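You operate a simulated robot arm through the tools that you are given. There is no shell and no other tool. Be economical: measure what you need, move in short steps, check, and stop when the job is done.

The job below is to be done with a simulated two-armed robot. You get a single attempt, and the scene is never put back.

Task
Wash the stain out of the white T-shirt with a pre-wash.
Fine: one tablet in PRE, one in MAIN, COTTON at its label's heat; one run, wait for END.

Only the result counts: the job must be done as asked and must still hold three seconds after the hand-in. Knocking over, shifting, dropping, spilling or breaking anything else fails it. Flat cloth is picked up by pressing the open fingertips on it (5 to 10 N) and closing them slowly along it; thin cloth reads only 2 to 8 mm in the jaws.

Robot
Two 7-joint arms with two-finger grippers on one trunk, on a base that drives. Base frame: it is fixed to the floor where the robot stands at the start and does not move with it; the origin is under the middle of the robot, x ahead of it, y to its left, z up. Readings come in mm, degrees, newtons and seconds.
The left shoulder is at the start at [57, 216, 1195], the right one opposite. With the tool pointing down near the work surface each hand reaches from about 100 to 380 mm from the robot's upright axis, wherever it stands, measured 20 degrees to its own side. Places, roughly: MAIN well of the soap drawer [500, 400, 700]; PRE well of the soap drawer [500, 400, 700]; extra rinse key [500, 0, 800]; heat dial [500, 100, 700]; programme dial [500, 200, 800]; quiet key [500, 0, 800]; soap drawer [400, 400, 800]; spin dial [500, 0, 700]; washer door [300, 500, 500]; white tablet (4x3x2 cm) [700, 100, 900]. Payload 3.18 kg a hand.
Tool frame (each hand has its own): the origin (TCP) lies between the finger pads and is the grasp point; the fingertips stand 30 mm ahead of it; z points along the fingers, y is the line along which they close. Largest opening 144 mm; the body of the gripper starts 103 mm behind the TCP.
Orientation is that of the tool frame in the base frame, as a unit quaternion [x, y, z, w]. With the fingers straight down and closing along the base's y, the tool's x points along the base's -x, its y along +y and its z along -z.

Tools
- The arms move only by the tool play_rows. It takes "left_increments", "right_increments" or both (then of equal length, played together; a hand with none holds still); each is text: rows parted by semicolons, each of 6 numbers parted by spaces: the shift along the tool's x, y, z in units of 25 mm (1.0 is 25 mm), then the turn, a rotation vector about the tool's x, y, z in units of 5 degrees (1.0 is 5 degrees). In form: dx dy dz ax ay az; .... A call has 1 to 20 rows; each row shifts and turns the commanded pose from where the row before left it, along the tool's axes as they then stand. "left_fingers" and "right_fingers" are, for a hand that has rows, the closure in counts, from 0 (fully open) to 255 (shut), set as the call begins (left out, the last holds). A call with a number of a shift or a turn outside -1 to 1 is refused whole. A row lasts 0.2 s, in which the tool goes at most 50 mm and 8.6 degrees; a call with a longer step from one row to the next is refused whole, and so is a gripper value outside its range. Where a pose cannot be reached the arm comes as near as it can. A force on the tool above 40 N (or 10 N above the force at the start of the call, whichever is more), or a blocked arm, ends the call early, and 0.2 s more pass. Each finger halts on what it meets, pressing with about 42 N; the grip force reading is that of the motor and also rises with nothing between the fingers. The clock runs only during rows and for 0.2 s after the last one: add rows that do not move to give the fingers time. It gives the time, the measured TCP pose, the force on the tool (base axes), the opening and the grip force at its end, in the units of the frame above (readings bear some noise), with the torque about the TCP (base axes, N m) and any sound that the robot's microphone picked up.
- Cameras (640 x 400 px; columns grow to the right, rows downward): "scene" is now at [124.4, 34.4, 1376]; the picture's right is [0.43, -0.90, 0.00], its down [-0.68, -0.33, -0.66] and it looks along [0.60, 0.29, -0.75] (base axes); focal length 214 px, centre (320, 200). "left" rides on the left gripper at [77, -16, -143] in its tool frame; the picture's right is [0.21, 0.98, 0.00], its down [-0.84, 0.18, -0.51] and it looks along [-0.50, 0.11, 0.86] (tool axes); focal length 218 px, centre (320, 200). "right" rides on the right gripper at [76, 16, -143] in its tool frame; the picture's right is [-0.21, 0.98, 0.00], its down [-0.84, -0.18, -0.51] and it looks along [-0.50, -0.11, 0.86] (tool axes); focal length 218 px, centre (320, 200). There is no depth. A picture from a camera that has moved, and an enlarged one, comes with that camera's place and axes in the base frame and with its lens. The place of the scene camera against the robot may be out by one fixed shift of up to 12 mm in any direction.
- snapshot(camera): a new picture of that camera. The clock stands still meanwhile.
- slide_trunk(by): slides the trunk up (or, below 0, down) by that many mm; the arms and the scene camera ride with it, the base frame stays. It gives what a move gives, with no picture.
- steer(legs): drives the robot by 1 to 6 legs, each [ahead, left, turn to the left] in mm, mm and degrees, along the robot's own axes; the way and the turn of a leg run together, so that a leg with both is an arc; at most 1500 mm and 180 degrees a leg. The arms and the cameras ride along, it lands a little off, and it stops where it bumps. It gives what a move gives.
- turn_head(pan, tilt): turns the head with the scene camera to pan (to the left, within 80 degrees either way) and tilt (down, from -29 to 69), counted from straight ahead of the robot. It gives what a move gives.
- zoom(camera, box): a new picture of the part [left, top, right, bottom] of that camera's present view, enlarged. The clock stands still meanwhile.
- sign_off(): hands the job in; it is judged then, once.

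Go step by step. Nothing tells you exact positions but the pictures and the camera data: compare them with the known pose of the tool, close in by small moves and look again before you grip or let go. The budget is 120 turns and 88 pictures, counting those below and the enlarged ones. Unless the task says otherwise, let go and move clear before handing in, and close with one line.

The tools are called after ">>>" by a JSON object that holds its "op" and its "data". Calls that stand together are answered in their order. play_rows: Moves the arms, as the interface text tells. Its arguments: {"type":"object","properties":{"left_increments":{"type":"string"},"left_fingers":{"type":"number"},"right_increments":{"type":"string"},"right_fingers":{"type":"number"}},"required":[]} The other tools are called the same way: slide_trunk (by) slides the trunk up or down; steer (legs) drives the base; turn_head (pan, tilt) turns the head that bears the scene camera; snapshot (camera) takes a picture; zoom (camera, box) takes an enlarged picture of a part of a camera's view; sign_off () hands the job in.

At the start:

```text
clock: 0.0
left_tcp_pos: [427.5, 557.5, 1240.8]
left_tcp_rot: [0.0, 1.0, 0.0, 0.0]
left_ft_force: [-0.3, -0.4, 0.0]
left_ft_torque: [0.02, 0.01, -0.02]
left_opening: 144.2
left_grasp_force: 0.0
right_tcp_pos: [417.2, 26.2, 1204.1]
right_tcp_rot: [0.0, 1.0, 0.0, 0.0]
right_ft_force: [0.3, 0.6, 0.7]
right_ft_torque: [-0.02, 0.0, 0.01]
right_opening: 143.9
right_grasp_force: 0.1
trunk travel left (down, up): [-275.0, 94.0]
robot x, y, heading: [-3.8, 0.4, -0.0]
head pan, tilt: [25.7, 48.5]
```

scene: 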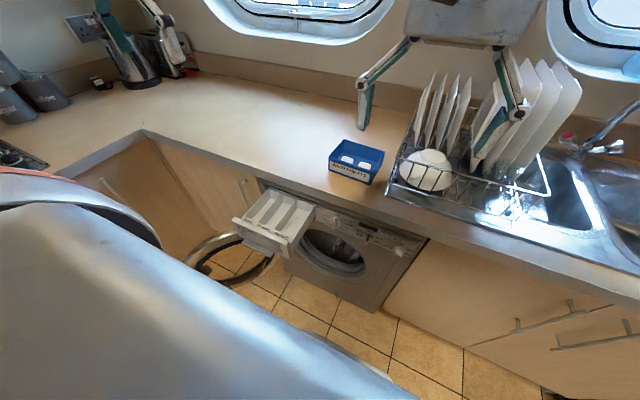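
right: 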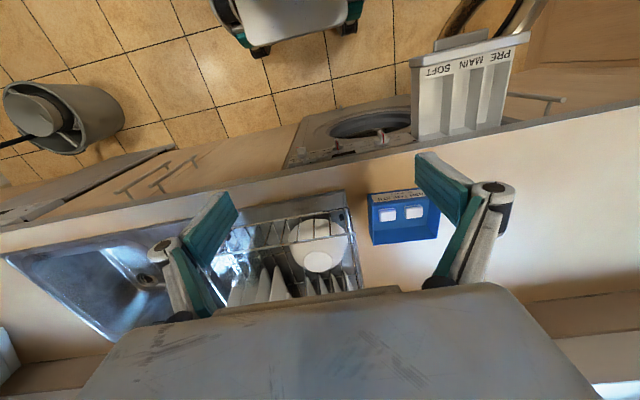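
left: 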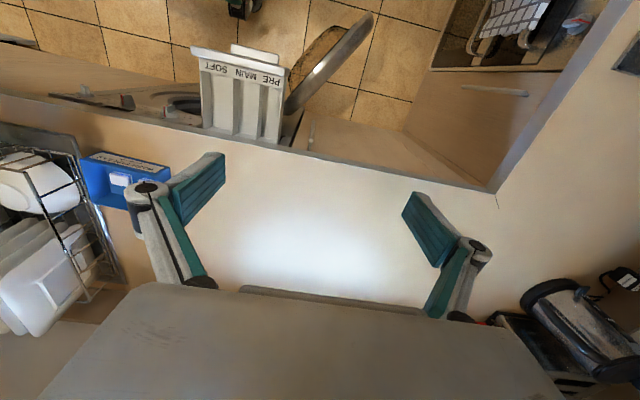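

I see the washer with its soap drawer and door open and a blue box with two tablets on the counter. I don't see the T-shirt yet, so I'll look closer at the washer and the label.

>>> {"op": "zoom", "data": {"camera": "scene", "box": [220, 120, 440, 320]}}

>>> {"op": "turn_head", "data": {"pan": 0, "tilt": 60}}

>>> {"op": "snapshot", "data": {"camera": "scene"}}

```text
2.00 times, centred on (330, 220) of scene
camera zoom: at [124.4, 34.4, 1376.0], right [0.43, -0.9, 0.0], down [-0.68, -0.33, -0.66], along [0.6, 0.29, -0.75], focal length 429 px, centre (300, 160)
```

zoom: 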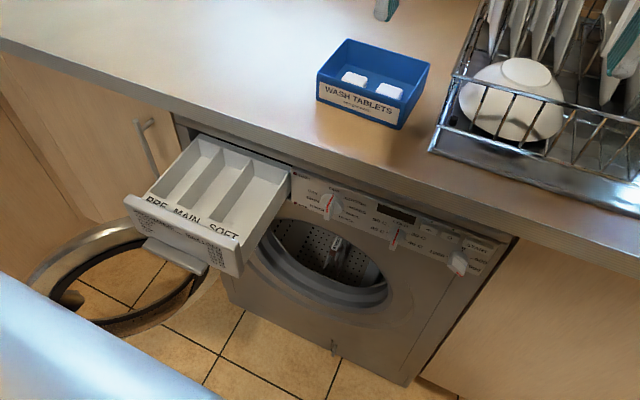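

```text
clock: 0.9
left_tcp_pos: [426.4, 557.0, 1240.4]
left_tcp_rot: [0.0, 1.0, -0.001, 0.0]
left_ft_force: [-0.9, -0.3, -0.2]
left_ft_torque: [-0.05, -0.01, 0.0]
left_opening: 144.2
left_grasp_force: 0.2
right_tcp_pos: [418.0, 26.4, 1203.5]
right_tcp_rot: [-0.001, 1.0, 0.0, 0.0]
right_ft_force: [-0.2, 0.0, -0.2]
right_ft_torque: [-0.01, 0.02, 0.0]
right_opening: 144.0
right_grasp_force: 0.0
trunk travel left (down, up): [-275.0, 94.0]
robot x, y, heading: [0.5, -0.0, 0.1]
head pan, tilt: [0.0, 60.0]
```

```text
83 pictures are left
camera scene: at [120.4, 0.5, 1361.5], right [0.0, -1.0, 0.0], down [-0.87, 0.0, -0.5], along [0.5, 0.0, -0.87], focal length 214 px, centre (320, 200)
```

scene: 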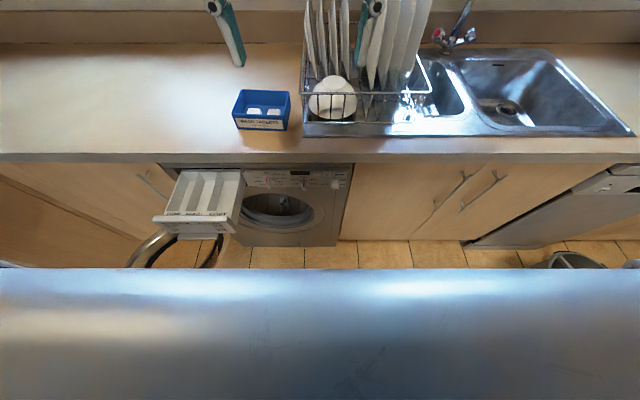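

The T-shirt isn't in view yet. I'll look to the left and right, and check the controls close up.

>>> {"op": "zoom", "data": {"camera": "scene", "box": [230, 160, 370, 250]}}

>>> {"op": "turn_head", "data": {"pan": 75, "tilt": 40}}

>>> {"op": "snapshot", "data": {"camera": "scene"}}

>>> {"op": "turn_head", "data": {"pan": -75, "tilt": 40}}

>>> {"op": "snapshot", "data": {"camera": "scene"}}

```text
4.44 times, centred on (300, 205) of scene
camera zoom: at [120.4, 0.5, 1361.5], right [0.0, -1.0, 0.0], down [-0.87, 0.0, -0.5], along [0.5, 0.0, -0.87], focal length 953 px, centre (409, 178)
```

zoom: 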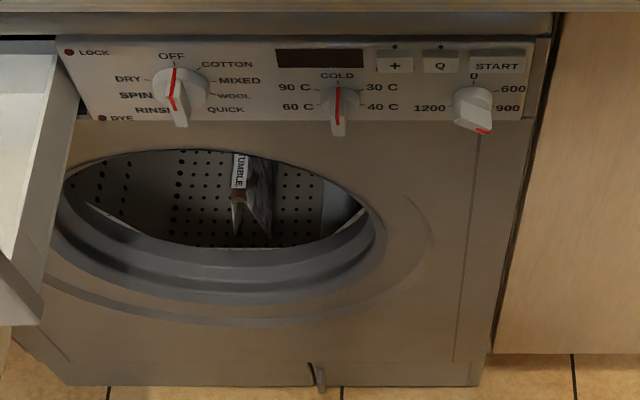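

```text
clock: 2.4
left_tcp_pos: [426.9, 556.3, 1241.0]
left_tcp_rot: [0.0, 1.0, 0.0, 0.001]
left_ft_force: [0.6, -1.0, 0.1]
left_ft_torque: [0.02, -0.01, -0.05]
left_opening: 144.1
left_grasp_force: 0.0
right_tcp_pos: [417.9, 26.4, 1204.6]
right_tcp_rot: [0.0, 1.0, 0.0, 0.0]
right_ft_force: [0.5, -0.6, 0.2]
right_ft_torque: [-0.02, 0.03, -0.04]
right_opening: 144.1
right_grasp_force: 0.1
trunk travel left (down, up): [-275.0, 94.0]
robot x, y, heading: [4.2, 0.4, 0.2]
head pan, tilt: [75.0, 40.0]
```

```text
81 pictures are left
camera scene: at [75.9, 82.5, 1388.2], right [0.97, -0.26, 0.0], down [-0.17, -0.62, -0.77], along [0.2, 0.74, -0.64], focal length 214 px, centre (320, 200)
```

scene: 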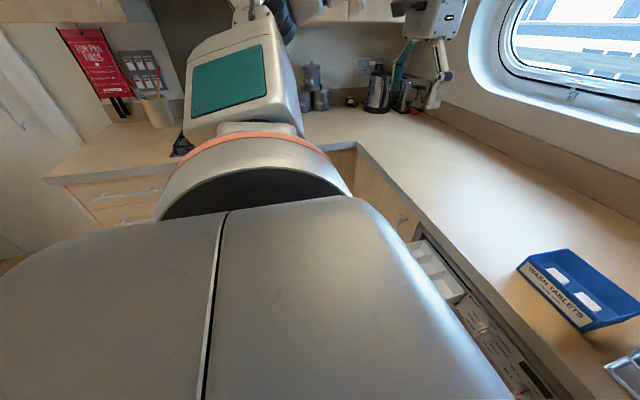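

```text
clock: 4.7
left_tcp_pos: [426.7, 557.3, 1241.4]
left_tcp_rot: [0.0, 1.0, -0.001, -0.001]
left_ft_force: [1.3, -0.1, 0.1]
left_ft_torque: [0.04, 0.0, -0.05]
left_opening: 144.1
left_grasp_force: 0.0
right_tcp_pos: [418.0, 26.4, 1205.4]
right_tcp_rot: [0.0, 1.0, 0.001, 0.0]
right_ft_force: [-0.3, 0.8, 0.3]
right_ft_torque: [-0.02, 0.03, 0.0]
right_opening: 144.1
right_grasp_force: 0.1
trunk travel left (down, up): [-275.0, 94.0]
robot x, y, heading: [-2.1, 2.4, -0.2]
head pan, tilt: [-75.0, 40.0]
```

```text
80 pictures are left
camera scene: at [75.8, -81.7, 1388.2], right [-0.97, -0.26, 0.0], down [-0.17, 0.62, -0.77], along [0.2, -0.74, -0.64], focal length 214 px, centre (320, 200)
```

scene: 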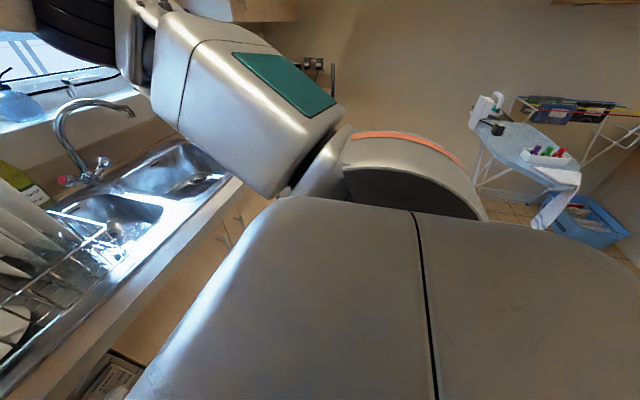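

There is an ironing board area to the rear right with laundry; I'll zoom in there, and at the red notice on the left wall later.

>>> {"op": "zoom", "data": {"camera": "scene", "box": [450, 80, 640, 260]}}

>>> {"op": "turn_head", "data": {"pan": 11, "tilt": 55}}

>>> {"op": "slide_trunk", "data": {"by": -270}}

>>> {"op": "snapshot", "data": {"camera": "scene"}}

```text
2.22 times, centred on (545, 170) of scene
camera zoom: at [75.8, -81.7, 1388.2], right [-0.97, -0.26, 0.0], down [-0.17, 0.62, -0.77], along [0.2, -0.74, -0.64], focal length 477 px, centre (-180, 267)
```

zoom: 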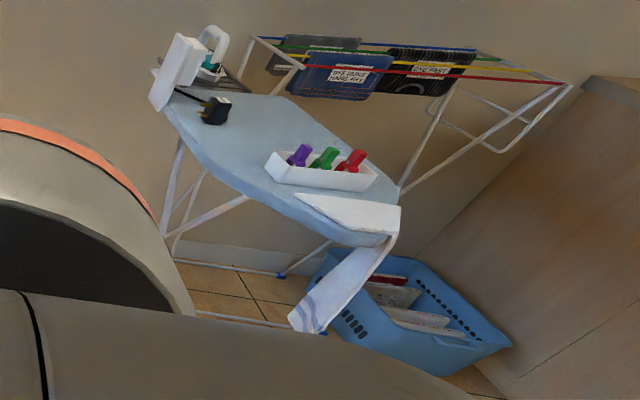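

```text
clock: 6.3
left_tcp_pos: [426.4, 557.6, 1240.8]
left_tcp_rot: [-0.001, 1.0, 0.0, 0.0]
left_ft_force: [0.3, 0.7, 0.8]
left_ft_torque: [0.02, -0.01, -0.01]
left_opening: 144.0
left_grasp_force: 0.0
right_tcp_pos: [417.6, 25.5, 1205.3]
right_tcp_rot: [0.001, 1.0, 0.0, 0.0]
right_ft_force: [-0.7, -0.6, 0.0]
right_ft_torque: [-0.01, -0.01, 0.01]
right_opening: 144.4
right_grasp_force: 0.2
trunk travel left (down, up): [-275.0, 94.0]
robot x, y, heading: [0.6, 3.0, -0.0]
head pan, tilt: [11.0, 55.0]
```

```text
clock: 8.3
left_tcp_pos: [437.8, 556.8, 1016.5]
left_tcp_rot: [0.0, 1.0, -0.002, -0.021]
left_ft_force: [0.1, 0.7, -0.7]
left_ft_torque: [-0.01, 0.02, 0.0]
left_opening: 144.2
left_grasp_force: 0.1
right_tcp_pos: [435.2, 25.8, 977.6]
right_tcp_rot: [0.005, 1.0, 0.002, -0.017]
right_ft_force: [0.0, 0.3, 0.2]
right_ft_torque: [0.02, 0.01, -0.01]
right_opening: 143.8
right_grasp_force: 0.1
trunk travel left (down, up): [-64.0, 306.0]
robot x, y, heading: [0.1, -0.9, -0.0]
head pan, tilt: [11.0, 55.0]
stopped: the force on the tool passed its limit at 77 N (the readings are from after the stop); the commanded pose is now the measured one
```

```text
78 pictures are left
camera scene: at [314.1, 14.1, 1123.4], right [0.19, -0.98, 0.0], down [-0.8, -0.16, -0.57], along [0.56, 0.11, -0.82], focal length 214 px, centre (320, 200)
```

scene: 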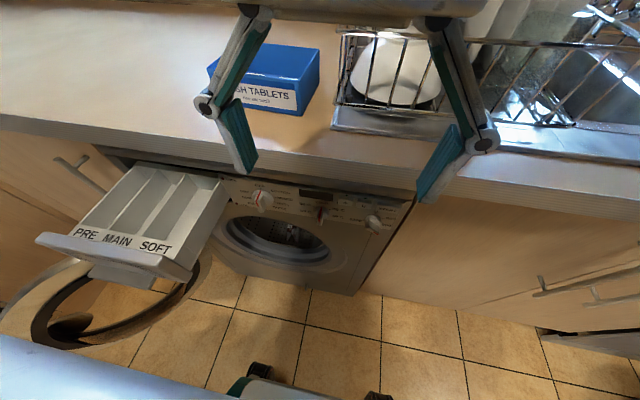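

The trunk stopped on a force limit; I'll raise it a little and check from the hand cameras what was touched.

>>> {"op": "snapshot", "data": {"camera": "right"}}

>>> {"op": "snapshot", "data": {"camera": "left"}}

```text
77 pictures are left
camera right: at [363.8, 43.6, 1123.2], right [0.22, 0.98, 0.0], down [0.86, -0.19, 0.48], along [0.46, -0.11, -0.88], focal length 218 px, centre (320, 200)
```

right: 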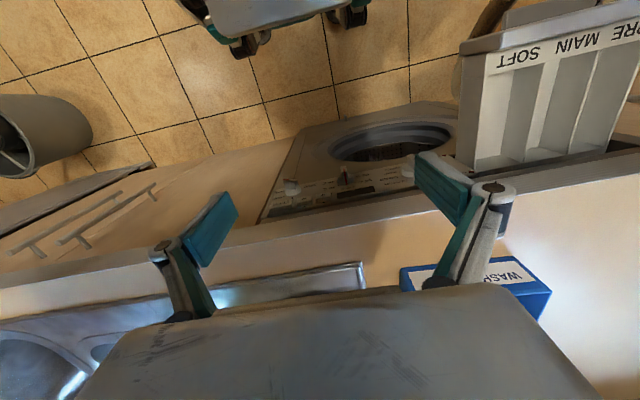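

```text
76 pictures are left
camera left: at [366.0, 540.8, 1162.2], right [-0.21, 0.98, 0.01], down [0.86, 0.18, 0.47], along [0.46, 0.1, -0.88], focal length 218 px, centre (320, 200)
```

left: 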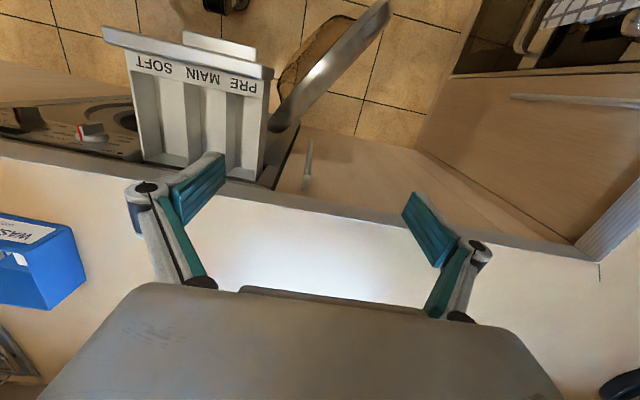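

No object seems touched (likely the chest came near the hands). Now I'll zoom into the drum and the panel.

>>> {"op": "zoom", "data": {"camera": "scene", "box": [205, 170, 425, 300]}}

>>> {"op": "zoom", "data": {"camera": "scene", "box": [240, 210, 330, 270]}}

```text
2.91 times, centred on (315, 235) of scene
camera zoom: at [314.1, 14.1, 1123.4], right [0.19, -0.98, 0.0], down [-0.8, -0.16, -0.57], along [0.56, 0.11, -0.82], focal length 624 px, centre (334, 98)
```

zoom: 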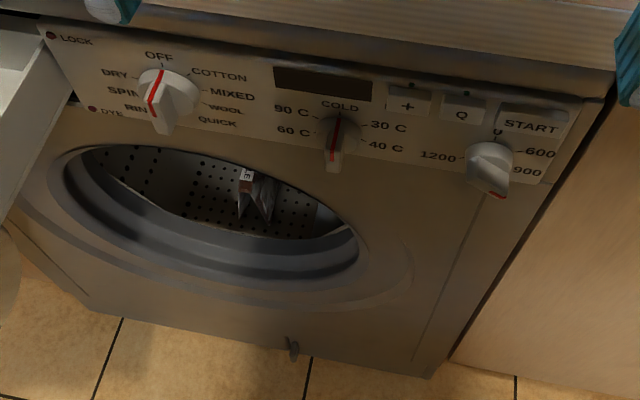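

```text
6.67 times, centred on (285, 240) of scene
camera zoom: at [314.1, 14.1, 1123.4], right [0.19, -0.98, 0.0], down [-0.8, -0.16, -0.57], along [0.56, 0.11, -0.82], focal length 1430 px, centre (553, -67)
```

zoom: 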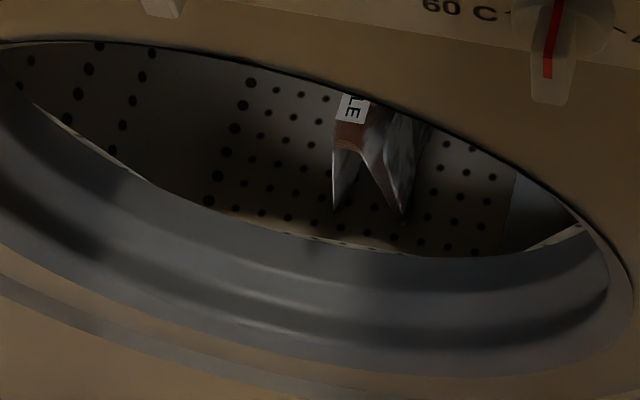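

There is cloth with a tag in the drum; I can't tell yet if it's the T-shirt. I'll back off to look into the drum more level.

>>> {"op": "steer", "data": {"legs": [[-450, 0, 0]]}}

>>> {"op": "turn_head", "data": {"pan": 11, "tilt": 40}}

>>> {"op": "snapshot", "data": {"camera": "scene"}}

```text
clock: 11.0
left_tcp_pos: [-14.3, 557.0, 1019.3]
left_tcp_rot: [0.0, 1.0, -0.001, -0.017]
left_ft_force: [0.0, -0.6, -0.4]
left_ft_torque: [0.0, -0.02, 0.02]
left_opening: 144.1
left_grasp_force: 0.1
right_tcp_pos: [-15.8, 27.0, 981.4]
right_tcp_rot: [0.006, 1.0, 0.003, -0.014]
right_ft_force: [-0.4, 0.4, -0.1]
right_ft_torque: [0.0, -0.02, 0.0]
right_opening: 143.9
right_grasp_force: 0.0
trunk travel left (down, up): [-64.0, 306.0]
robot x, y, heading: [-445.2, -3.0, -0.3]
head pan, tilt: [11.0, 55.0]
```

```text
clock: 11.8
left_tcp_pos: [-14.2, 557.1, 1020.3]
left_tcp_rot: [0.0, 1.0, -0.001, -0.018]
left_ft_force: [-0.4, -0.1, -1.0]
left_ft_torque: [-0.01, -0.01, -0.02]
left_opening: 144.1
left_grasp_force: 0.0
right_tcp_pos: [-14.8, 26.5, 983.6]
right_tcp_rot: [0.008, 1.0, 0.005, -0.015]
right_ft_force: [0.8, -0.9, 0.5]
right_ft_torque: [0.01, 0.0, 0.01]
right_opening: 144.3
right_grasp_force: 0.0
trunk travel left (down, up): [-64.0, 306.0]
robot x, y, heading: [-446.7, 1.3, -0.0]
head pan, tilt: [11.0, 40.0]
```

```text
73 pictures are left
camera scene: at [-134.0, 14.7, 1130.2], right [0.19, -0.98, 0.0], down [-0.77, -0.15, -0.62], along [0.61, 0.12, -0.78], focal length 214 px, centre (320, 200)
```

scene: 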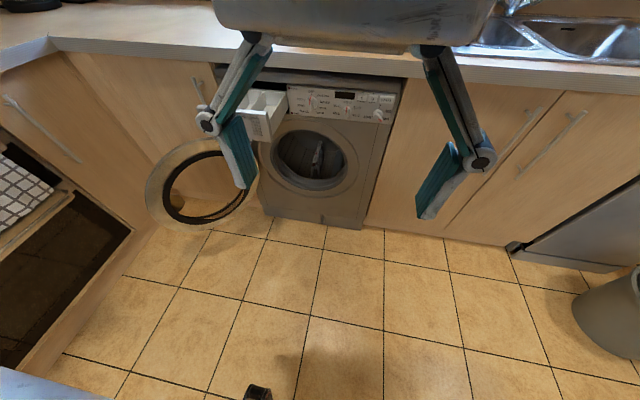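

The drum is more visible now; I'll zoom in.

>>> {"op": "zoom", "data": {"camera": "scene", "box": [265, 120, 365, 200]}}

>>> {"op": "turn_head", "data": {"pan": -78, "tilt": 30}}

>>> {"op": "snapshot", "data": {"camera": "scene"}}

```text
5.00 times, centred on (315, 160) of scene
camera zoom: at [-134.0, 14.7, 1130.2], right [0.19, -0.98, 0.0], down [-0.77, -0.15, -0.62], along [0.61, 0.12, -0.78], focal length 1072 px, centre (345, 400)
```

zoom: 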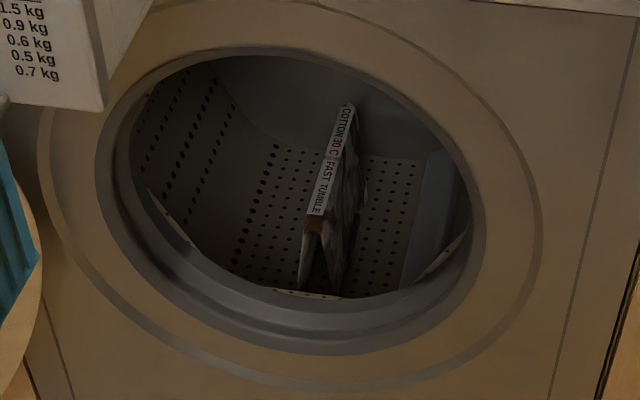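

```text
clock: 13.4
left_tcp_pos: [-15.1, 556.5, 1018.4]
left_tcp_rot: [0.0, 1.0, -0.001, -0.018]
left_ft_force: [0.5, 0.0, 0.1]
left_ft_torque: [0.0, -0.02, -0.01]
left_opening: 143.9
left_grasp_force: 0.1
right_tcp_pos: [-10.8, 25.8, 979.7]
right_tcp_rot: [0.009, 1.0, 0.003, -0.014]
right_ft_force: [22.5, -14.2, -4.5]
right_ft_torque: [2.01, 3.29, 0.4]
right_opening: 143.9
right_grasp_force: 0.0
trunk travel left (down, up): [-64.0, 306.0]
robot x, y, heading: [-452.1, 2.2, 0.0]
head pan, tilt: [-78.0, 30.0]
```

```text
71 pictures are left
camera scene: at [-123.7, -34.7, 1167.0], right [-0.38, -0.92, 0.0], down [-0.41, 0.17, -0.9], along [0.83, -0.34, -0.45], focal length 214 px, centre (320, 200)
```

scene: 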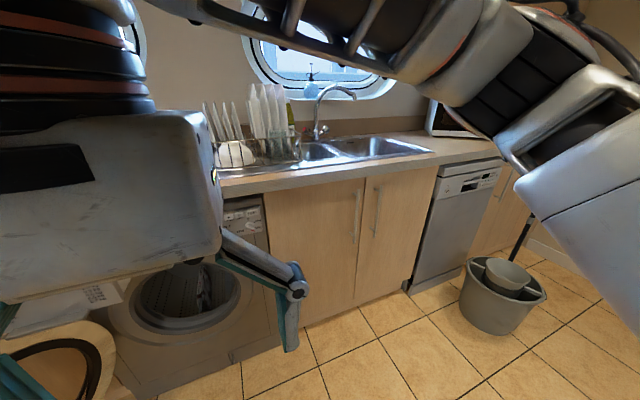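

The head touched the right hand, so I'll raise the trunk again to part them. The drum cloth has a tag "COTTON 30 C FAST TUMBLE"; I must confirm it is the stained white T-shirt.

>>> {"op": "slide_trunk", "data": {"by": 205}}

>>> {"op": "turn_head", "data": {"pan": -78, "tilt": 30}}

>>> {"op": "snapshot", "data": {"camera": "scene"}}

>>> {"op": "zoom", "data": {"camera": "scene", "box": [400, 40, 640, 260]}}

>>> {"op": "turn_head", "data": {"pan": 78, "tilt": 30}}

>>> {"op": "snapshot", "data": {"camera": "scene"}}

```text
clock: 13.9
left_tcp_pos: [-19.3, 555.6, 1041.7]
left_tcp_rot: [0.0, 1.0, -0.001, -0.009]
left_ft_force: [0.1, -0.1, 0.7]
left_ft_torque: [0.04, -0.02, 0.0]
left_opening: 144.3
left_grasp_force: 0.1
right_tcp_pos: [-12.2, 22.9, 999.7]
right_tcp_rot: [0.004, 1.0, 0.0, -0.004]
right_ft_force: [47.1, -64.0, -33.8]
right_ft_torque: [9.38, 4.34, 4.93]
right_opening: 143.9
right_grasp_force: 0.0
trunk travel left (down, up): [-80.0, 290.0]
robot x, y, heading: [-450.7, -0.6, 0.0]
head pan, tilt: [-78.0, 30.0]
stopped: the force on the tool passed its limit at 70 N (the readings are from after the stop); the commanded pose is now the measured one
```

```text
clock: 14.6
left_tcp_pos: [-17.3, 557.0, 1038.7]
left_tcp_rot: [0.0, 1.0, 0.0, -0.01]
left_ft_force: [0.6, -0.2, 0.0]
left_ft_torque: [0.0, -0.01, -0.01]
left_opening: 143.9
left_grasp_force: 0.2
right_tcp_pos: [-11.2, 23.2, 996.3]
right_tcp_rot: [0.007, 1.0, -0.001, -0.006]
right_ft_force: [64.6, -63.1, -23.4]
right_ft_torque: [9.37, 7.94, 4.35]
right_opening: 144.0
right_grasp_force: 0.0
trunk travel left (down, up): [-80.0, 290.0]
robot x, y, heading: [-447.8, 3.2, 0.0]
head pan, tilt: [-78.0, 30.0]
```

```text
70 pictures are left
camera scene: at [-148.0, -48.5, 1183.4], right [-0.54, -0.84, 0.0], down [-0.41, 0.27, -0.87], along [0.73, -0.47, -0.49], focal length 214 px, centre (320, 200)
```

scene: 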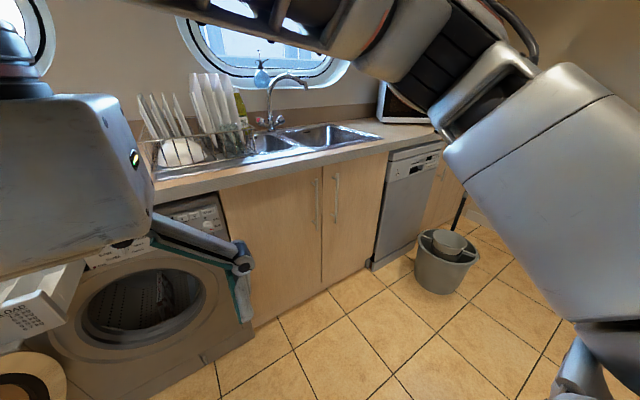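

```text
1.82 times, centred on (520, 150) of scene
camera zoom: at [-148.0, -48.5, 1183.4], right [-0.54, -0.84, 0.0], down [-0.41, 0.27, -0.87], along [0.73, -0.47, -0.49], focal length 390 px, centre (-44, 291)
```

zoom: 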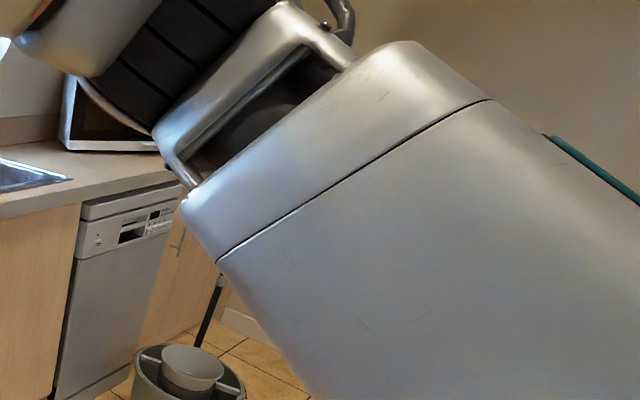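

```text
clock: 17.0
left_tcp_pos: [-16.9, 556.2, 1040.3]
left_tcp_rot: [0.0, 1.0, -0.001, -0.011]
left_ft_force: [-0.4, 0.5, 0.1]
left_ft_torque: [0.0, 0.04, 0.01]
left_opening: 144.0
left_grasp_force: 0.1
right_tcp_pos: [-11.9, 24.1, 995.5]
right_tcp_rot: [0.009, 1.0, -0.003, -0.007]
right_ft_force: [39.5, -17.6, -24.6]
right_ft_torque: [2.26, 3.98, 0.69]
right_opening: 143.9
right_grasp_force: 0.1
trunk travel left (down, up): [-80.0, 290.0]
robot x, y, heading: [-447.2, 0.4, -0.0]
head pan, tilt: [78.0, 30.0]
```

```text
68 pictures are left
camera scene: at [-148.0, -47.5, 1183.0], right [-0.53, -0.85, 0.0], down [-0.42, 0.26, -0.87], along [0.74, -0.46, -0.5], focal length 214 px, centre (320, 200)
```

scene: 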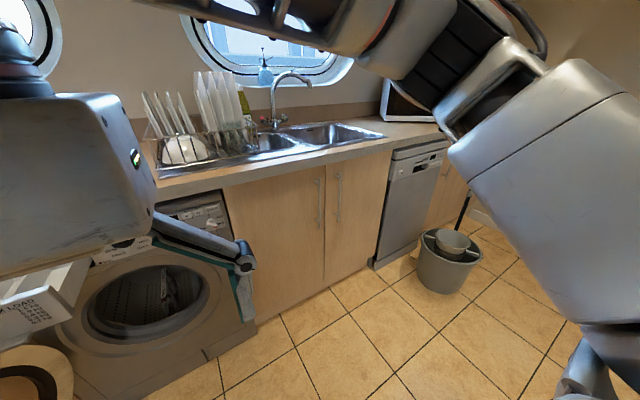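

The head is caught against the right hand. I'll move the right hand forward and clear, then raise.

>>> {"op": "play_rows", "data": {"right_increments": "-1 0 0 0 0 0;-1 0 0 0 0 0;-1 0 0 0 0 0;-1 0 0 0 0 0;-1 0 0 0 0 0;-1 0 0 0 0 0;0 0 0 0 0 0"}}

>>> {"op": "turn_head", "data": {"pan": 0, "tilt": 30}}

```text
clock: 18.6
left_tcp_pos: [-18.1, 557.0, 1040.7]
left_tcp_rot: [0.0, 1.0, 0.0, -0.01]
left_ft_force: [-1.2, 0.6, -0.3]
left_ft_torque: [0.0, 0.06, 0.03]
left_opening: 143.9
left_grasp_force: 0.0
right_tcp_pos: [134.0, 25.4, 998.9]
right_tcp_rot: [0.001, 1.0, 0.0, -0.003]
right_ft_force: [0.8, 0.1, 0.3]
right_ft_torque: [-0.01, 0.02, 0.02]
right_opening: 144.0
right_grasp_force: 0.0
trunk travel left (down, up): [-80.0, 290.0]
robot x, y, heading: [-450.5, 0.5, 0.0]
head pan, tilt: [78.0, 30.0]
```

```text
clock: 20.1
left_tcp_pos: [-16.8, 556.9, 1039.9]
left_tcp_rot: [0.0, 1.0, -0.001, -0.01]
left_ft_force: [0.0, -0.5, 0.2]
left_ft_torque: [0.02, 0.02, -0.02]
left_opening: 144.1
left_grasp_force: 0.1
right_tcp_pos: [134.0, 24.9, 999.6]
right_tcp_rot: [0.001, 1.0, 0.0, -0.004]
right_ft_force: [-0.2, 0.3, -1.3]
right_ft_torque: [0.0, 0.0, 0.01]
right_opening: 144.2
right_grasp_force: 0.0
trunk travel left (down, up): [-80.0, 290.0]
robot x, y, heading: [-449.1, 3.0, 0.1]
head pan, tilt: [0.0, 30.0]
```

Free now. Raise the trunk back and look around.

>>> {"op": "slide_trunk", "data": {"by": 195}}

>>> {"op": "turn_head", "data": {"pan": -80, "tilt": 35}}

>>> {"op": "zoom", "data": {"camera": "scene", "box": [440, 60, 640, 280]}}

>>> {"op": "turn_head", "data": {"pan": 80, "tilt": 30}}

>>> {"op": "snapshot", "data": {"camera": "scene"}}

```text
clock: 22.2
left_tcp_pos: [-17.5, 556.1, 1234.4]
left_tcp_rot: [0.001, 1.0, -0.001, -0.01]
left_ft_force: [0.7, -0.9, -0.1]
left_ft_torque: [0.01, 0.01, 0.01]
left_opening: 143.9
left_grasp_force: 0.0
right_tcp_pos: [132.9, 25.7, 1193.7]
right_tcp_rot: [0.0, 1.0, 0.0, -0.004]
right_ft_force: [0.8, 0.1, -0.3]
right_ft_torque: [-0.01, 0.04, 0.0]
right_opening: 143.9
right_grasp_force: 0.1
trunk travel left (down, up): [-275.0, 95.0]
robot x, y, heading: [-446.0, 1.1, 0.0]
head pan, tilt: [0.0, 30.0]
```

```text
clock: 23.7
left_tcp_pos: [-18.3, 556.3, 1235.9]
left_tcp_rot: [0.0, 1.0, -0.001, -0.011]
left_ft_force: [0.1, 0.8, 0.5]
left_ft_torque: [0.01, 0.01, -0.04]
left_opening: 144.4
left_grasp_force: 0.0
right_tcp_pos: [133.2, 24.2, 1194.8]
right_tcp_rot: [0.001, 1.0, 0.0, -0.003]
right_ft_force: [-0.1, 0.9, 0.3]
right_ft_torque: [0.02, -0.01, -0.03]
right_opening: 144.1
right_grasp_force: 0.0
trunk travel left (down, up): [-275.0, 95.0]
robot x, y, heading: [-447.0, -1.1, 0.2]
head pan, tilt: [-80.0, 35.0]
```

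```text
1.82 times, centred on (540, 170) of scene
camera zoom: at [-379.1, -86.2, 1395.4], right [-0.98, -0.17, 0.0], down [-0.1, 0.56, -0.82], along [0.14, -0.81, -0.57], focal length 390 px, centre (-80, 254)
```

zoom: 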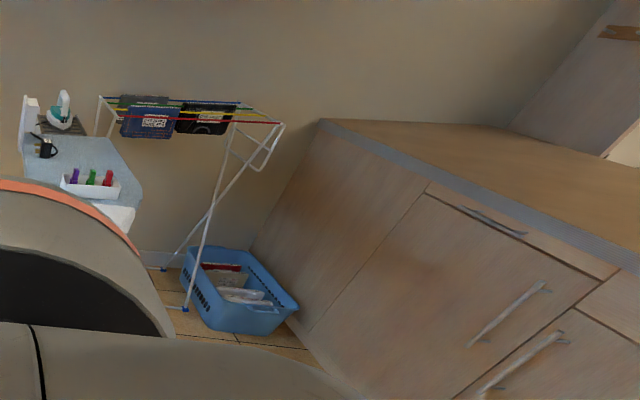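

```text
clock: 26.2
left_tcp_pos: [-17.0, 555.9, 1234.3]
left_tcp_rot: [0.0, 1.0, -0.001, -0.011]
left_ft_force: [0.8, 0.1, 0.7]
left_ft_torque: [-0.01, 0.01, 0.0]
left_opening: 143.9
left_grasp_force: 0.1
right_tcp_pos: [131.8, 23.9, 1193.8]
right_tcp_rot: [0.001, 1.0, 0.0, -0.004]
right_ft_force: [0.1, 0.4, 0.8]
right_ft_torque: [-0.01, -0.01, -0.02]
right_opening: 143.9
right_grasp_force: 0.0
trunk travel left (down, up): [-275.0, 95.0]
robot x, y, heading: [-449.4, 0.5, 0.0]
head pan, tilt: [80.0, 30.0]
```

```text
66 pictures are left
camera scene: at [-378.7, 89.5, 1403.2], right [0.98, -0.17, 0.0], down [-0.09, -0.49, -0.87], along [0.15, 0.85, -0.5], focal length 214 px, centre (320, 200)
```

scene: 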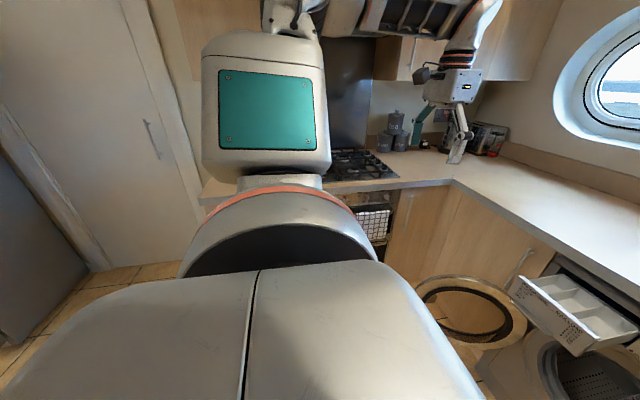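

The blue basket at the rear right holds several folded items. I'll turn the robot toward it for a proper look.

>>> {"op": "steer", "data": {"legs": [[0, 0, -115]]}}

>>> {"op": "turn_head", "data": {"pan": 0, "tilt": 35}}

>>> {"op": "snapshot", "data": {"camera": "scene"}}

```text
clock: 31.4
left_tcp_pos: [-140.1, -632.5, 1234.1]
left_tcp_rot: [0.85, 0.527, 0.009, -0.006]
left_ft_force: [-0.1, -0.3, -0.2]
left_ft_torque: [0.06, -0.02, 0.01]
left_opening: 143.9
left_grasp_force: 0.1
right_tcp_pos: [-684.1, -531.4, 1194.2]
right_tcp_rot: [0.85, 0.527, 0.003, -0.001]
right_ft_force: [0.6, 0.2, 0.8]
right_ft_torque: [0.0, -0.02, 0.02]
right_opening: 143.9
right_grasp_force: 0.1
trunk travel left (down, up): [-275.0, 95.0]
robot x, y, heading: [-448.1, -0.5, -116.3]
head pan, tilt: [80.0, 30.0]
```

```text
clock: 33.0
left_tcp_pos: [-139.1, -632.0, 1234.8]
left_tcp_rot: [0.849, 0.528, 0.009, -0.007]
left_ft_force: [-0.4, -0.2, -0.4]
left_ft_torque: [-0.01, 0.03, -0.01]
left_opening: 144.1
left_grasp_force: 0.0
right_tcp_pos: [-682.2, -532.5, 1193.9]
right_tcp_rot: [0.85, 0.526, 0.002, -0.001]
right_ft_force: [-0.8, -0.2, -0.4]
right_ft_torque: [0.02, 0.02, -0.02]
right_opening: 143.8
right_grasp_force: 0.1
trunk travel left (down, up): [-275.0, 95.0]
robot x, y, heading: [-447.2, -1.3, -116.3]
head pan, tilt: [0.0, 35.0]
```

```text
65 pictures are left
camera scene: at [-507.0, -124.2, 1395.4], right [-0.9, 0.44, 0.0], down [0.25, 0.51, -0.82], along [-0.36, -0.73, -0.57], focal length 214 px, centre (320, 200)
```

scene: 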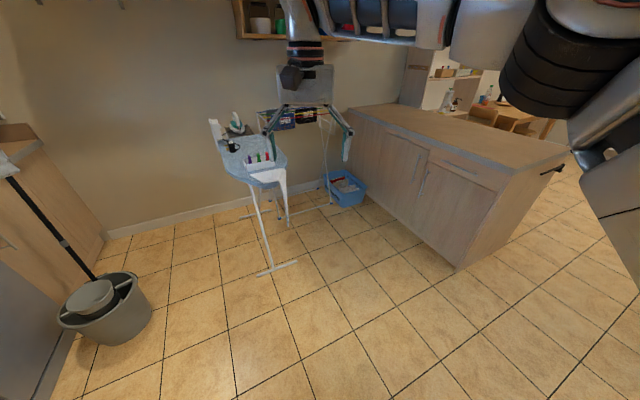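

The basket and rack are visible; I'll zoom in.

>>> {"op": "zoom", "data": {"camera": "scene", "box": [320, 165, 370, 210]}}

>>> {"op": "zoom", "data": {"camera": "scene", "box": [200, 90, 340, 200]}}

```text
8.89 times, centred on (345, 188) of scene
camera zoom: at [-507.0, -124.2, 1395.4], right [-0.9, 0.44, 0.0], down [0.25, 0.51, -0.82], along [-0.36, -0.73, -0.57], focal length 1906 px, centre (98, 311)
```

zoom: 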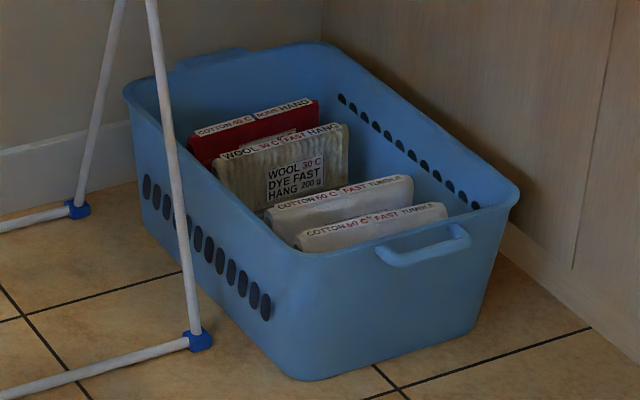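

```text
3.64 times, centred on (270, 145) of scene
camera zoom: at [-507.0, -124.2, 1395.4], right [-0.9, 0.44, 0.0], down [0.25, 0.51, -0.82], along [-0.36, -0.73, -0.57], focal length 780 px, centre (502, 400)
```

zoom: 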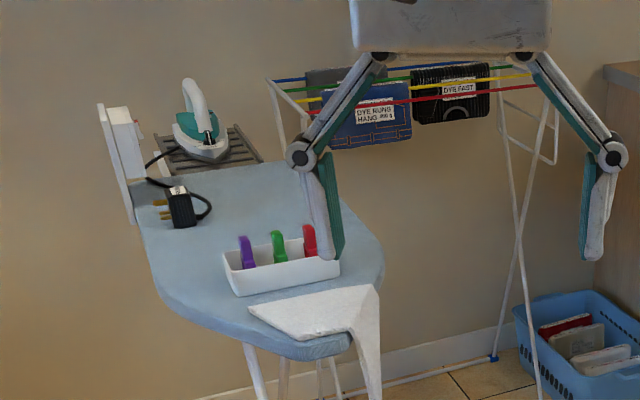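

The basket has red, wool and two whites tagged "COTTON 60 C FAST TUMBLE"; the drum has one cloth. I need to know which is the stained T-shirt, so I zoom further on the basket whites before turning back.

>>> {"op": "zoom", "data": {"camera": "scene", "box": [336, 176, 360, 191]}}

>>> {"op": "steer", "data": {"legs": [[0, 0, 116.3], [0, 100, 0]]}}

>>> {"op": "turn_head", "data": {"pan": 5, "tilt": 30}}

>>> {"op": "snapshot", "data": {"camera": "scene"}}

```text
16.00 times, centred on (348, 184) of scene
camera zoom: at [-507.0, -124.2, 1395.4], right [-0.9, 0.44, 0.0], down [0.25, 0.51, -0.82], along [-0.36, -0.73, -0.57], focal length 3432 px, centre (-128, 464)
```

zoom: 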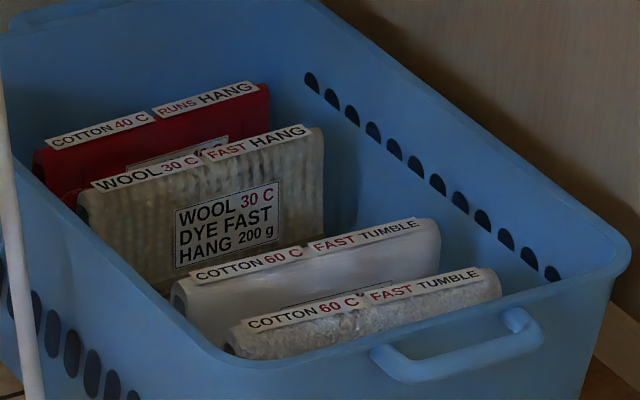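

```text
clock: 39.4
left_tcp_pos: [-22.8, 660.7, 1234.2]
left_tcp_rot: [-0.004, 1.0, -0.001, -0.01]
left_ft_force: [-1.3, -0.6, -0.2]
left_ft_torque: [-0.02, 0.0, 0.02]
left_opening: 143.9
left_grasp_force: 0.2
right_tcp_pos: [131.2, 130.7, 1194.5]
right_tcp_rot: [-0.004, 1.0, 0.001, -0.003]
right_ft_force: [0.1, 0.7, 0.0]
right_ft_torque: [-0.04, 0.04, 0.01]
right_opening: 144.0
right_grasp_force: 0.0
trunk travel left (down, up): [-275.0, 95.0]
robot x, y, heading: [-446.9, 100.6, 0.8]
head pan, tilt: [0.0, 35.0]
```

```text
clock: 40.0
left_tcp_pos: [-22.9, 659.9, 1235.6]
left_tcp_rot: [-0.004, 1.0, -0.001, -0.011]
left_ft_force: [0.7, 0.3, 0.4]
left_ft_torque: [0.02, 0.01, 0.03]
left_opening: 144.0
left_grasp_force: 0.0
right_tcp_pos: [131.9, 130.9, 1194.0]
right_tcp_rot: [-0.004, 1.0, 0.0, -0.004]
right_ft_force: [-0.9, 0.5, -0.1]
right_ft_torque: [-0.04, -0.02, 0.0]
right_opening: 143.9
right_grasp_force: 0.0
trunk travel left (down, up): [-275.0, 95.0]
robot x, y, heading: [-449.8, 99.3, 0.6]
head pan, tilt: [5.0, 30.0]
```

```text
61 pictures are left
camera scene: at [-305.2, 109.5, 1403.2], right [0.1, -1.0, 0.0], down [-0.5, -0.05, -0.87], along [0.86, 0.08, -0.5], focal length 214 px, centre (320, 200)
```

scene: 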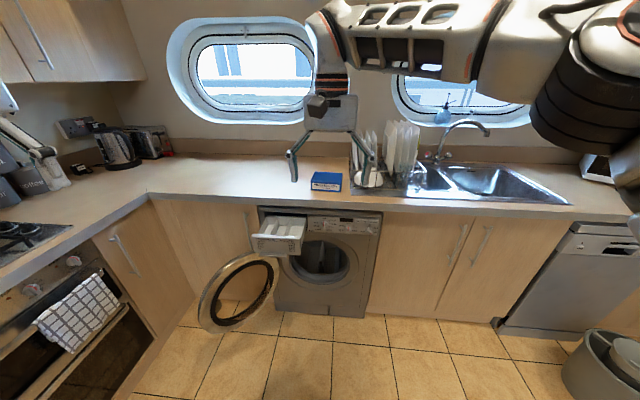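

From here I can see the drum, drawer print and panel; I'll zoom into each.

>>> {"op": "zoom", "data": {"camera": "scene", "box": [296, 240, 344, 282]}}

>>> {"op": "zoom", "data": {"camera": "scene", "box": [248, 205, 392, 290]}}

```text
9.52 times, centred on (320, 261) of scene
camera zoom: at [-305.2, 109.5, 1403.2], right [0.1, -1.0, 0.0], down [-0.5, -0.05, -0.87], along [0.86, 0.08, -0.5], focal length 2043 px, centre (320, -381)
```

zoom: 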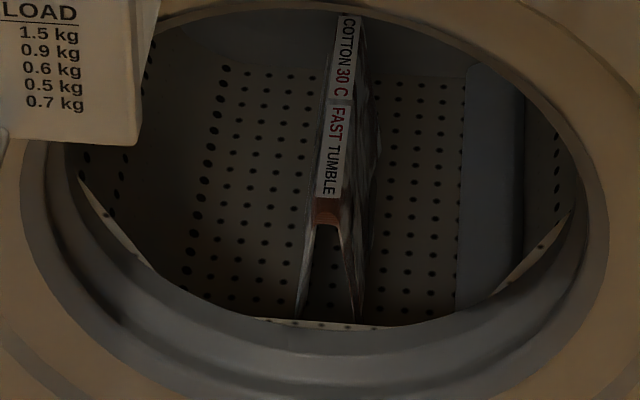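

```text
4.44 times, centred on (320, 248) of scene
camera zoom: at [-305.2, 109.5, 1403.2], right [0.1, -1.0, 0.0], down [-0.5, -0.05, -0.87], along [0.86, 0.08, -0.5], focal length 953 px, centre (320, -11)
```

zoom: 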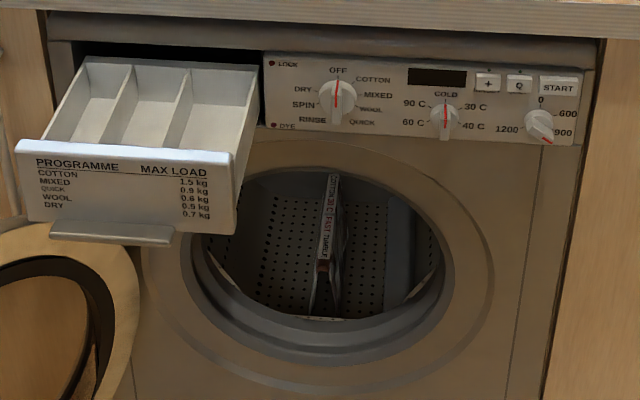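

The cloth is edge-on. I'll shift right to see its side face.

>>> {"op": "steer", "data": {"legs": [[0, -550, 0]]}}

>>> {"op": "turn_head", "data": {"pan": 32, "tilt": 35}}

>>> {"op": "snapshot", "data": {"camera": "scene"}}

```text
clock: 45.4
left_tcp_pos: [-17.3, 109.5, 1235.0]
left_tcp_rot: [-0.002, 1.0, -0.001, -0.01]
left_ft_force: [-1.0, -0.6, -0.3]
left_ft_torque: [0.01, 0.02, 0.0]
left_opening: 144.0
left_grasp_force: 0.0
right_tcp_pos: [136.0, -421.3, 1194.4]
right_tcp_rot: [-0.002, 1.0, 0.0, -0.003]
right_ft_force: [0.1, -0.7, -0.2]
right_ft_torque: [-0.01, 0.03, -0.02]
right_opening: 143.7
right_grasp_force: 0.0
trunk travel left (down, up): [-275.0, 95.0]
robot x, y, heading: [-443.9, -450.8, 0.2]
head pan, tilt: [5.0, 30.0]
```

```text
clock: 46.3
left_tcp_pos: [-17.5, 110.0, 1234.8]
left_tcp_rot: [-0.003, 1.0, -0.001, -0.01]
left_ft_force: [-0.4, 0.2, -0.6]
left_ft_torque: [0.0, 0.02, -0.03]
left_opening: 144.1
left_grasp_force: 0.1
right_tcp_pos: [135.5, -420.3, 1194.2]
right_tcp_rot: [-0.002, 1.0, -0.001, -0.004]
right_ft_force: [0.6, -0.2, -0.4]
right_ft_torque: [-0.01, -0.01, 0.0]
right_opening: 144.2
right_grasp_force: 0.0
trunk travel left (down, up): [-275.0, 95.0]
robot x, y, heading: [-446.6, -447.3, 0.3]
head pan, tilt: [32.0, 35.0]
```

```text
58 pictures are left
camera scene: at [-317.1, -401.2, 1395.4], right [0.53, -0.85, 0.0], down [-0.49, -0.31, -0.82], along [0.69, 0.44, -0.57], focal length 214 px, centre (320, 200)
```

scene: 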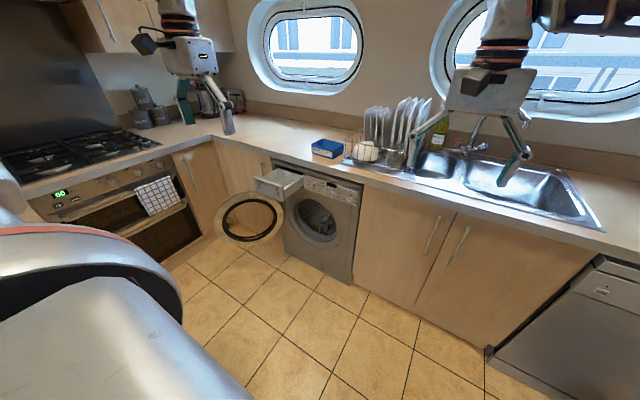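

>>> {"op": "zoom", "data": {"camera": "scene", "box": [294, 196, 342, 244]}}

```text
8.33 times, centred on (318, 220) of scene
camera zoom: at [-317.1, -401.2, 1395.4], right [0.53, -0.85, 0.0], down [-0.49, -0.31, -0.82], along [0.69, 0.44, -0.57], focal length 1787 px, centre (337, 33)
```

zoom: 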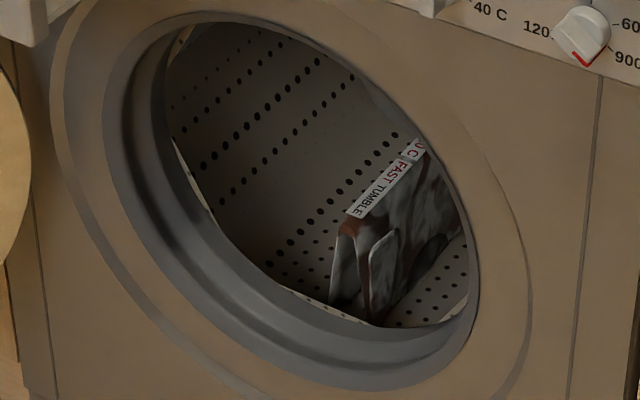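

The drum cloth is the white one with a brown stain, tag 30 C, so it stays in. Now I'll tuck the right hand back and up, then drive toward the counter.

>>> {"op": "play_rows", "data": {"right_increments": "1 -1 -0.5 0 0 0;1 -1 -0.5 0 0 0;1 -1 -0.5 0 0 0;1 -1 -0.5 0 0 0;1 -1 -0.5 0 0 0;1 -1 -0.5 0 0 0;1 -1 0 0 0 0;1 -1 0 0 0 0;0 -1 0 0 0 0;0 0 0 0 0 0"}}

>>> {"op": "steer", "data": {"legs": [[0, 450, 0], [500, 0, 0]]}}

>>> {"op": "turn_head", "data": {"pan": 15, "tilt": 55}}

>>> {"op": "snapshot", "data": {"camera": "scene"}}

```text
clock: 48.5
left_tcp_pos: [-17.8, 111.2, 1234.8]
left_tcp_rot: [-0.003, 1.0, -0.001, -0.01]
left_ft_force: [0.5, 0.7, 0.7]
left_ft_torque: [-0.03, 0.0, 0.02]
left_opening: 143.9
left_grasp_force: 0.1
right_tcp_pos: [-63.6, -645.6, 1271.5]
right_tcp_rot: [-0.002, 1.0, -0.001, -0.003]
right_ft_force: [0.5, -0.2, 0.1]
right_ft_torque: [0.0, -0.01, 0.03]
right_opening: 144.0
right_grasp_force: 0.2
trunk travel left (down, up): [-275.0, 95.0]
robot x, y, heading: [-443.7, -453.7, 0.5]
head pan, tilt: [32.0, 35.0]
```

```text
clock: 55.5
left_tcp_pos: [479.6, 555.4, 1235.1]
left_tcp_rot: [0.0, 1.0, -0.001, -0.01]
left_ft_force: [0.5, -0.9, 0.4]
left_ft_torque: [0.01, -0.02, -0.02]
left_opening: 143.9
left_grasp_force: 0.0
right_tcp_pos: [430.4, -200.3, 1271.0]
right_tcp_rot: [0.001, 1.0, 0.001, -0.003]
right_ft_force: [0.0, 0.9, 0.1]
right_ft_torque: [0.05, -0.02, -0.01]
right_opening: 143.7
right_grasp_force: 0.1
trunk travel left (down, up): [-275.0, 95.0]
robot x, y, heading: [50.1, 1.0, -0.0]
head pan, tilt: [32.0, 35.0]
```

```text
clock: 56.3
left_tcp_pos: [479.7, 555.3, 1235.2]
left_tcp_rot: [0.001, 1.0, 0.0, -0.011]
left_ft_force: [-0.2, -0.2, -0.7]
left_ft_torque: [0.04, 0.01, -0.01]
left_opening: 144.1
left_grasp_force: 0.1
right_tcp_pos: [429.8, -200.6, 1270.6]
right_tcp_rot: [0.001, 1.0, -0.001, -0.003]
right_ft_force: [1.1, 0.3, -0.1]
right_ft_torque: [0.01, 0.02, -0.04]
right_opening: 143.7
right_grasp_force: 0.0
trunk travel left (down, up): [-275.0, 95.0]
robot x, y, heading: [47.2, -2.7, -0.1]
head pan, tilt: [15.0, 55.0]
```

```text
56 pictures are left
camera scene: at [172.3, 17.9, 1367.2], right [0.26, -0.97, 0.0], down [-0.79, -0.21, -0.57], along [0.55, 0.15, -0.82], focal length 214 px, centre (320, 200)
```

scene: 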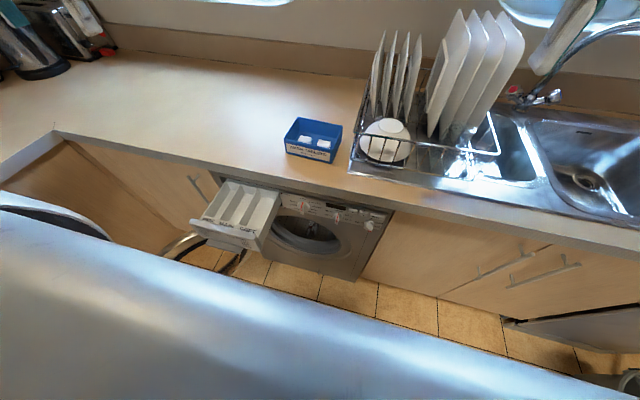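

Tablets are around (719, 190). I bring the left hand above them.

>>> {"op": "play_rows", "data": {"left_increments": "-0.64 -0.97 0.3 0 0 0;-0.64 -0.97 0.3 0 0 0;-0.64 -0.97 0.3 0 0 0;-0.64 -0.97 0.3 0 0 0;-0.64 -0.97 0.3 0 0 0;-0.64 -0.97 0.3 0 0 0;-0.64 -0.97 0.3 0 0 0;-0.64 -0.97 0.3 0 0 0;-0.64 -0.97 0.3 0 0 0;-0.64 -0.97 0.3 0 0 0;-0.64 -0.97 0.3 0 0 0;-0.64 -0.97 0.3 0 0 0;-0.64 -0.97 0.3 0 0 0;-0.64 -0.97 0.3 0 0 0;-0.64 -0.97 0.3 0 0 0;0 0 0 0 0 0"}}

>>> {"op": "snapshot", "data": {"camera": "left"}}

>>> {"op": "zoom", "data": {"camera": "scene", "box": [260, 100, 380, 180]}}

```text
clock: 59.7
left_tcp_pos: [668.5, 274.1, 1143.9]
left_tcp_rot: [0.001, 1.0, -0.001, -0.01]
left_ft_force: [-0.2, 0.0, 0.2]
left_ft_torque: [0.01, -0.02, 0.02]
left_opening: 143.8
left_grasp_force: 0.1
left hand out of reach, approached as far as the arm can: row 9, 10, 12, 13, 14, 15
right_tcp_pos: [430.5, -200.6, 1270.3]
right_tcp_rot: [0.001, 1.0, 0.0, -0.004]
right_ft_force: [-0.6, 0.4, -0.6]
right_ft_torque: [-0.01, 0.0, -0.02]
right_opening: 143.8
right_grasp_force: 0.1
trunk travel left (down, up): [-275.0, 95.0]
robot x, y, heading: [48.4, -0.7, -0.1]
head pan, tilt: [15.0, 55.0]
```

```text
55 pictures are left
camera left: at [594.1, 257.8, 1289.8], right [-0.21, 0.98, 0.0], down [0.85, 0.18, 0.49], along [0.48, 0.1, -0.87], focal length 218 px, centre (320, 200)
```

left: 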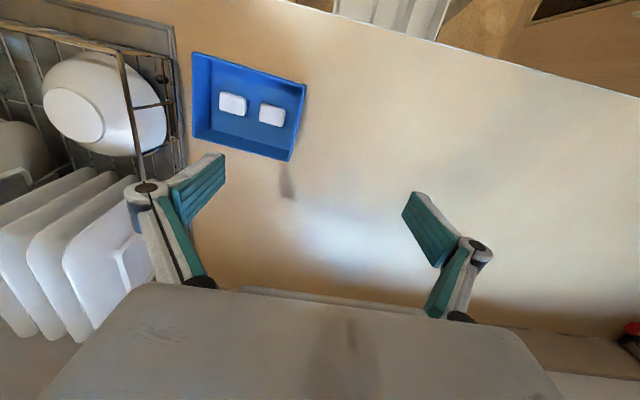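

```text
5.00 times, centred on (320, 140) of scene
camera zoom: at [172.3, 17.7, 1367.2], right [0.26, -0.97, 0.0], down [-0.79, -0.21, -0.57], along [0.55, 0.15, -0.82], focal length 1072 px, centre (320, 500)
```

zoom: 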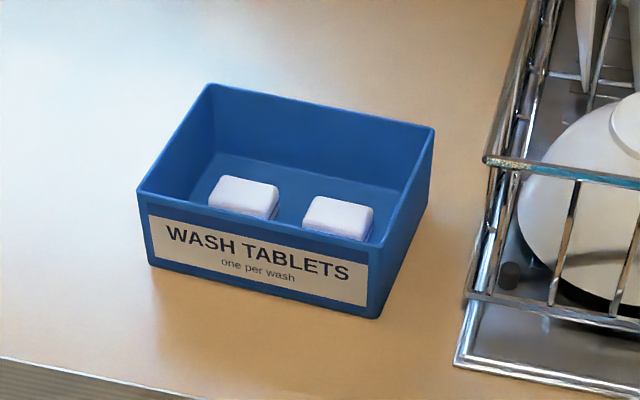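

Triangulating both cameras gives tablets at about (656,197,944) and (655,138,944); the counter top is near z 925. I'll lower the trunk 100, then turn the left gripper 90° so it closes along x, where there is space in the box.

>>> {"op": "slide_trunk", "data": {"by": -100}}

>>> {"op": "play_rows", "data": {"left_increments": "0 0 0 0 0 1;0 0 0 0 0 1;0 0 0 0 0 1;0 0 0 0 0 1;0 0 0 0 0 1;0 0 0 0 0 1;0 0 0 0 0 1;0 0 0 0 0 1;0 0 0 0 0 1;0 0 0 0 0 1;0 0 0 0 0 1;0 0 0 0 0 1;0 0 0 0 0 1;0 0 0 0 0 1;0 0 0 0 0 1;0 0 0 0 0 1;0 0 0 0 0 1;0 0 0 0 0 1;0 0 0 0 0 0", "left_fingers": 130}}

```text
clock: 61.0
left_tcp_pos: [667.7, 274.2, 1046.9]
left_tcp_rot: [0.0, 1.0, -0.001, -0.008]
left_ft_force: [-0.6, -0.5, 0.4]
left_ft_torque: [0.0, -0.02, 0.03]
left_opening: 143.8
left_grasp_force: 0.0
right_tcp_pos: [428.6, -200.4, 1172.7]
right_tcp_rot: [0.001, 1.0, 0.0, -0.002]
right_ft_force: [-1.0, 0.3, -0.3]
right_ft_torque: [0.03, -0.02, -0.04]
right_opening: 144.2
right_grasp_force: 0.1
trunk travel left (down, up): [-175.0, 195.0]
robot x, y, heading: [45.4, 0.5, 0.1]
head pan, tilt: [15.0, 55.0]
```

```text
clock: 65.0
left_tcp_pos: [669.1, 272.9, 1044.6]
left_tcp_rot: [0.708, 0.706, -0.007, -0.006]
left_ft_force: [0.1, 1.0, 0.6]
left_ft_torque: [-0.01, -0.03, 0.01]
left_opening: 70.4
left_grasp_force: 0.1
right_tcp_pos: [431.0, -200.6, 1171.8]
right_tcp_rot: [0.002, 1.0, 0.0, -0.003]
right_ft_force: [0.3, -1.1, 0.5]
right_ft_torque: [-0.02, 0.01, -0.01]
right_opening: 144.2
right_grasp_force: 0.0
trunk travel left (down, up): [-175.0, 195.0]
robot x, y, heading: [50.7, 0.8, 0.2]
head pan, tilt: [15.0, 55.0]
```

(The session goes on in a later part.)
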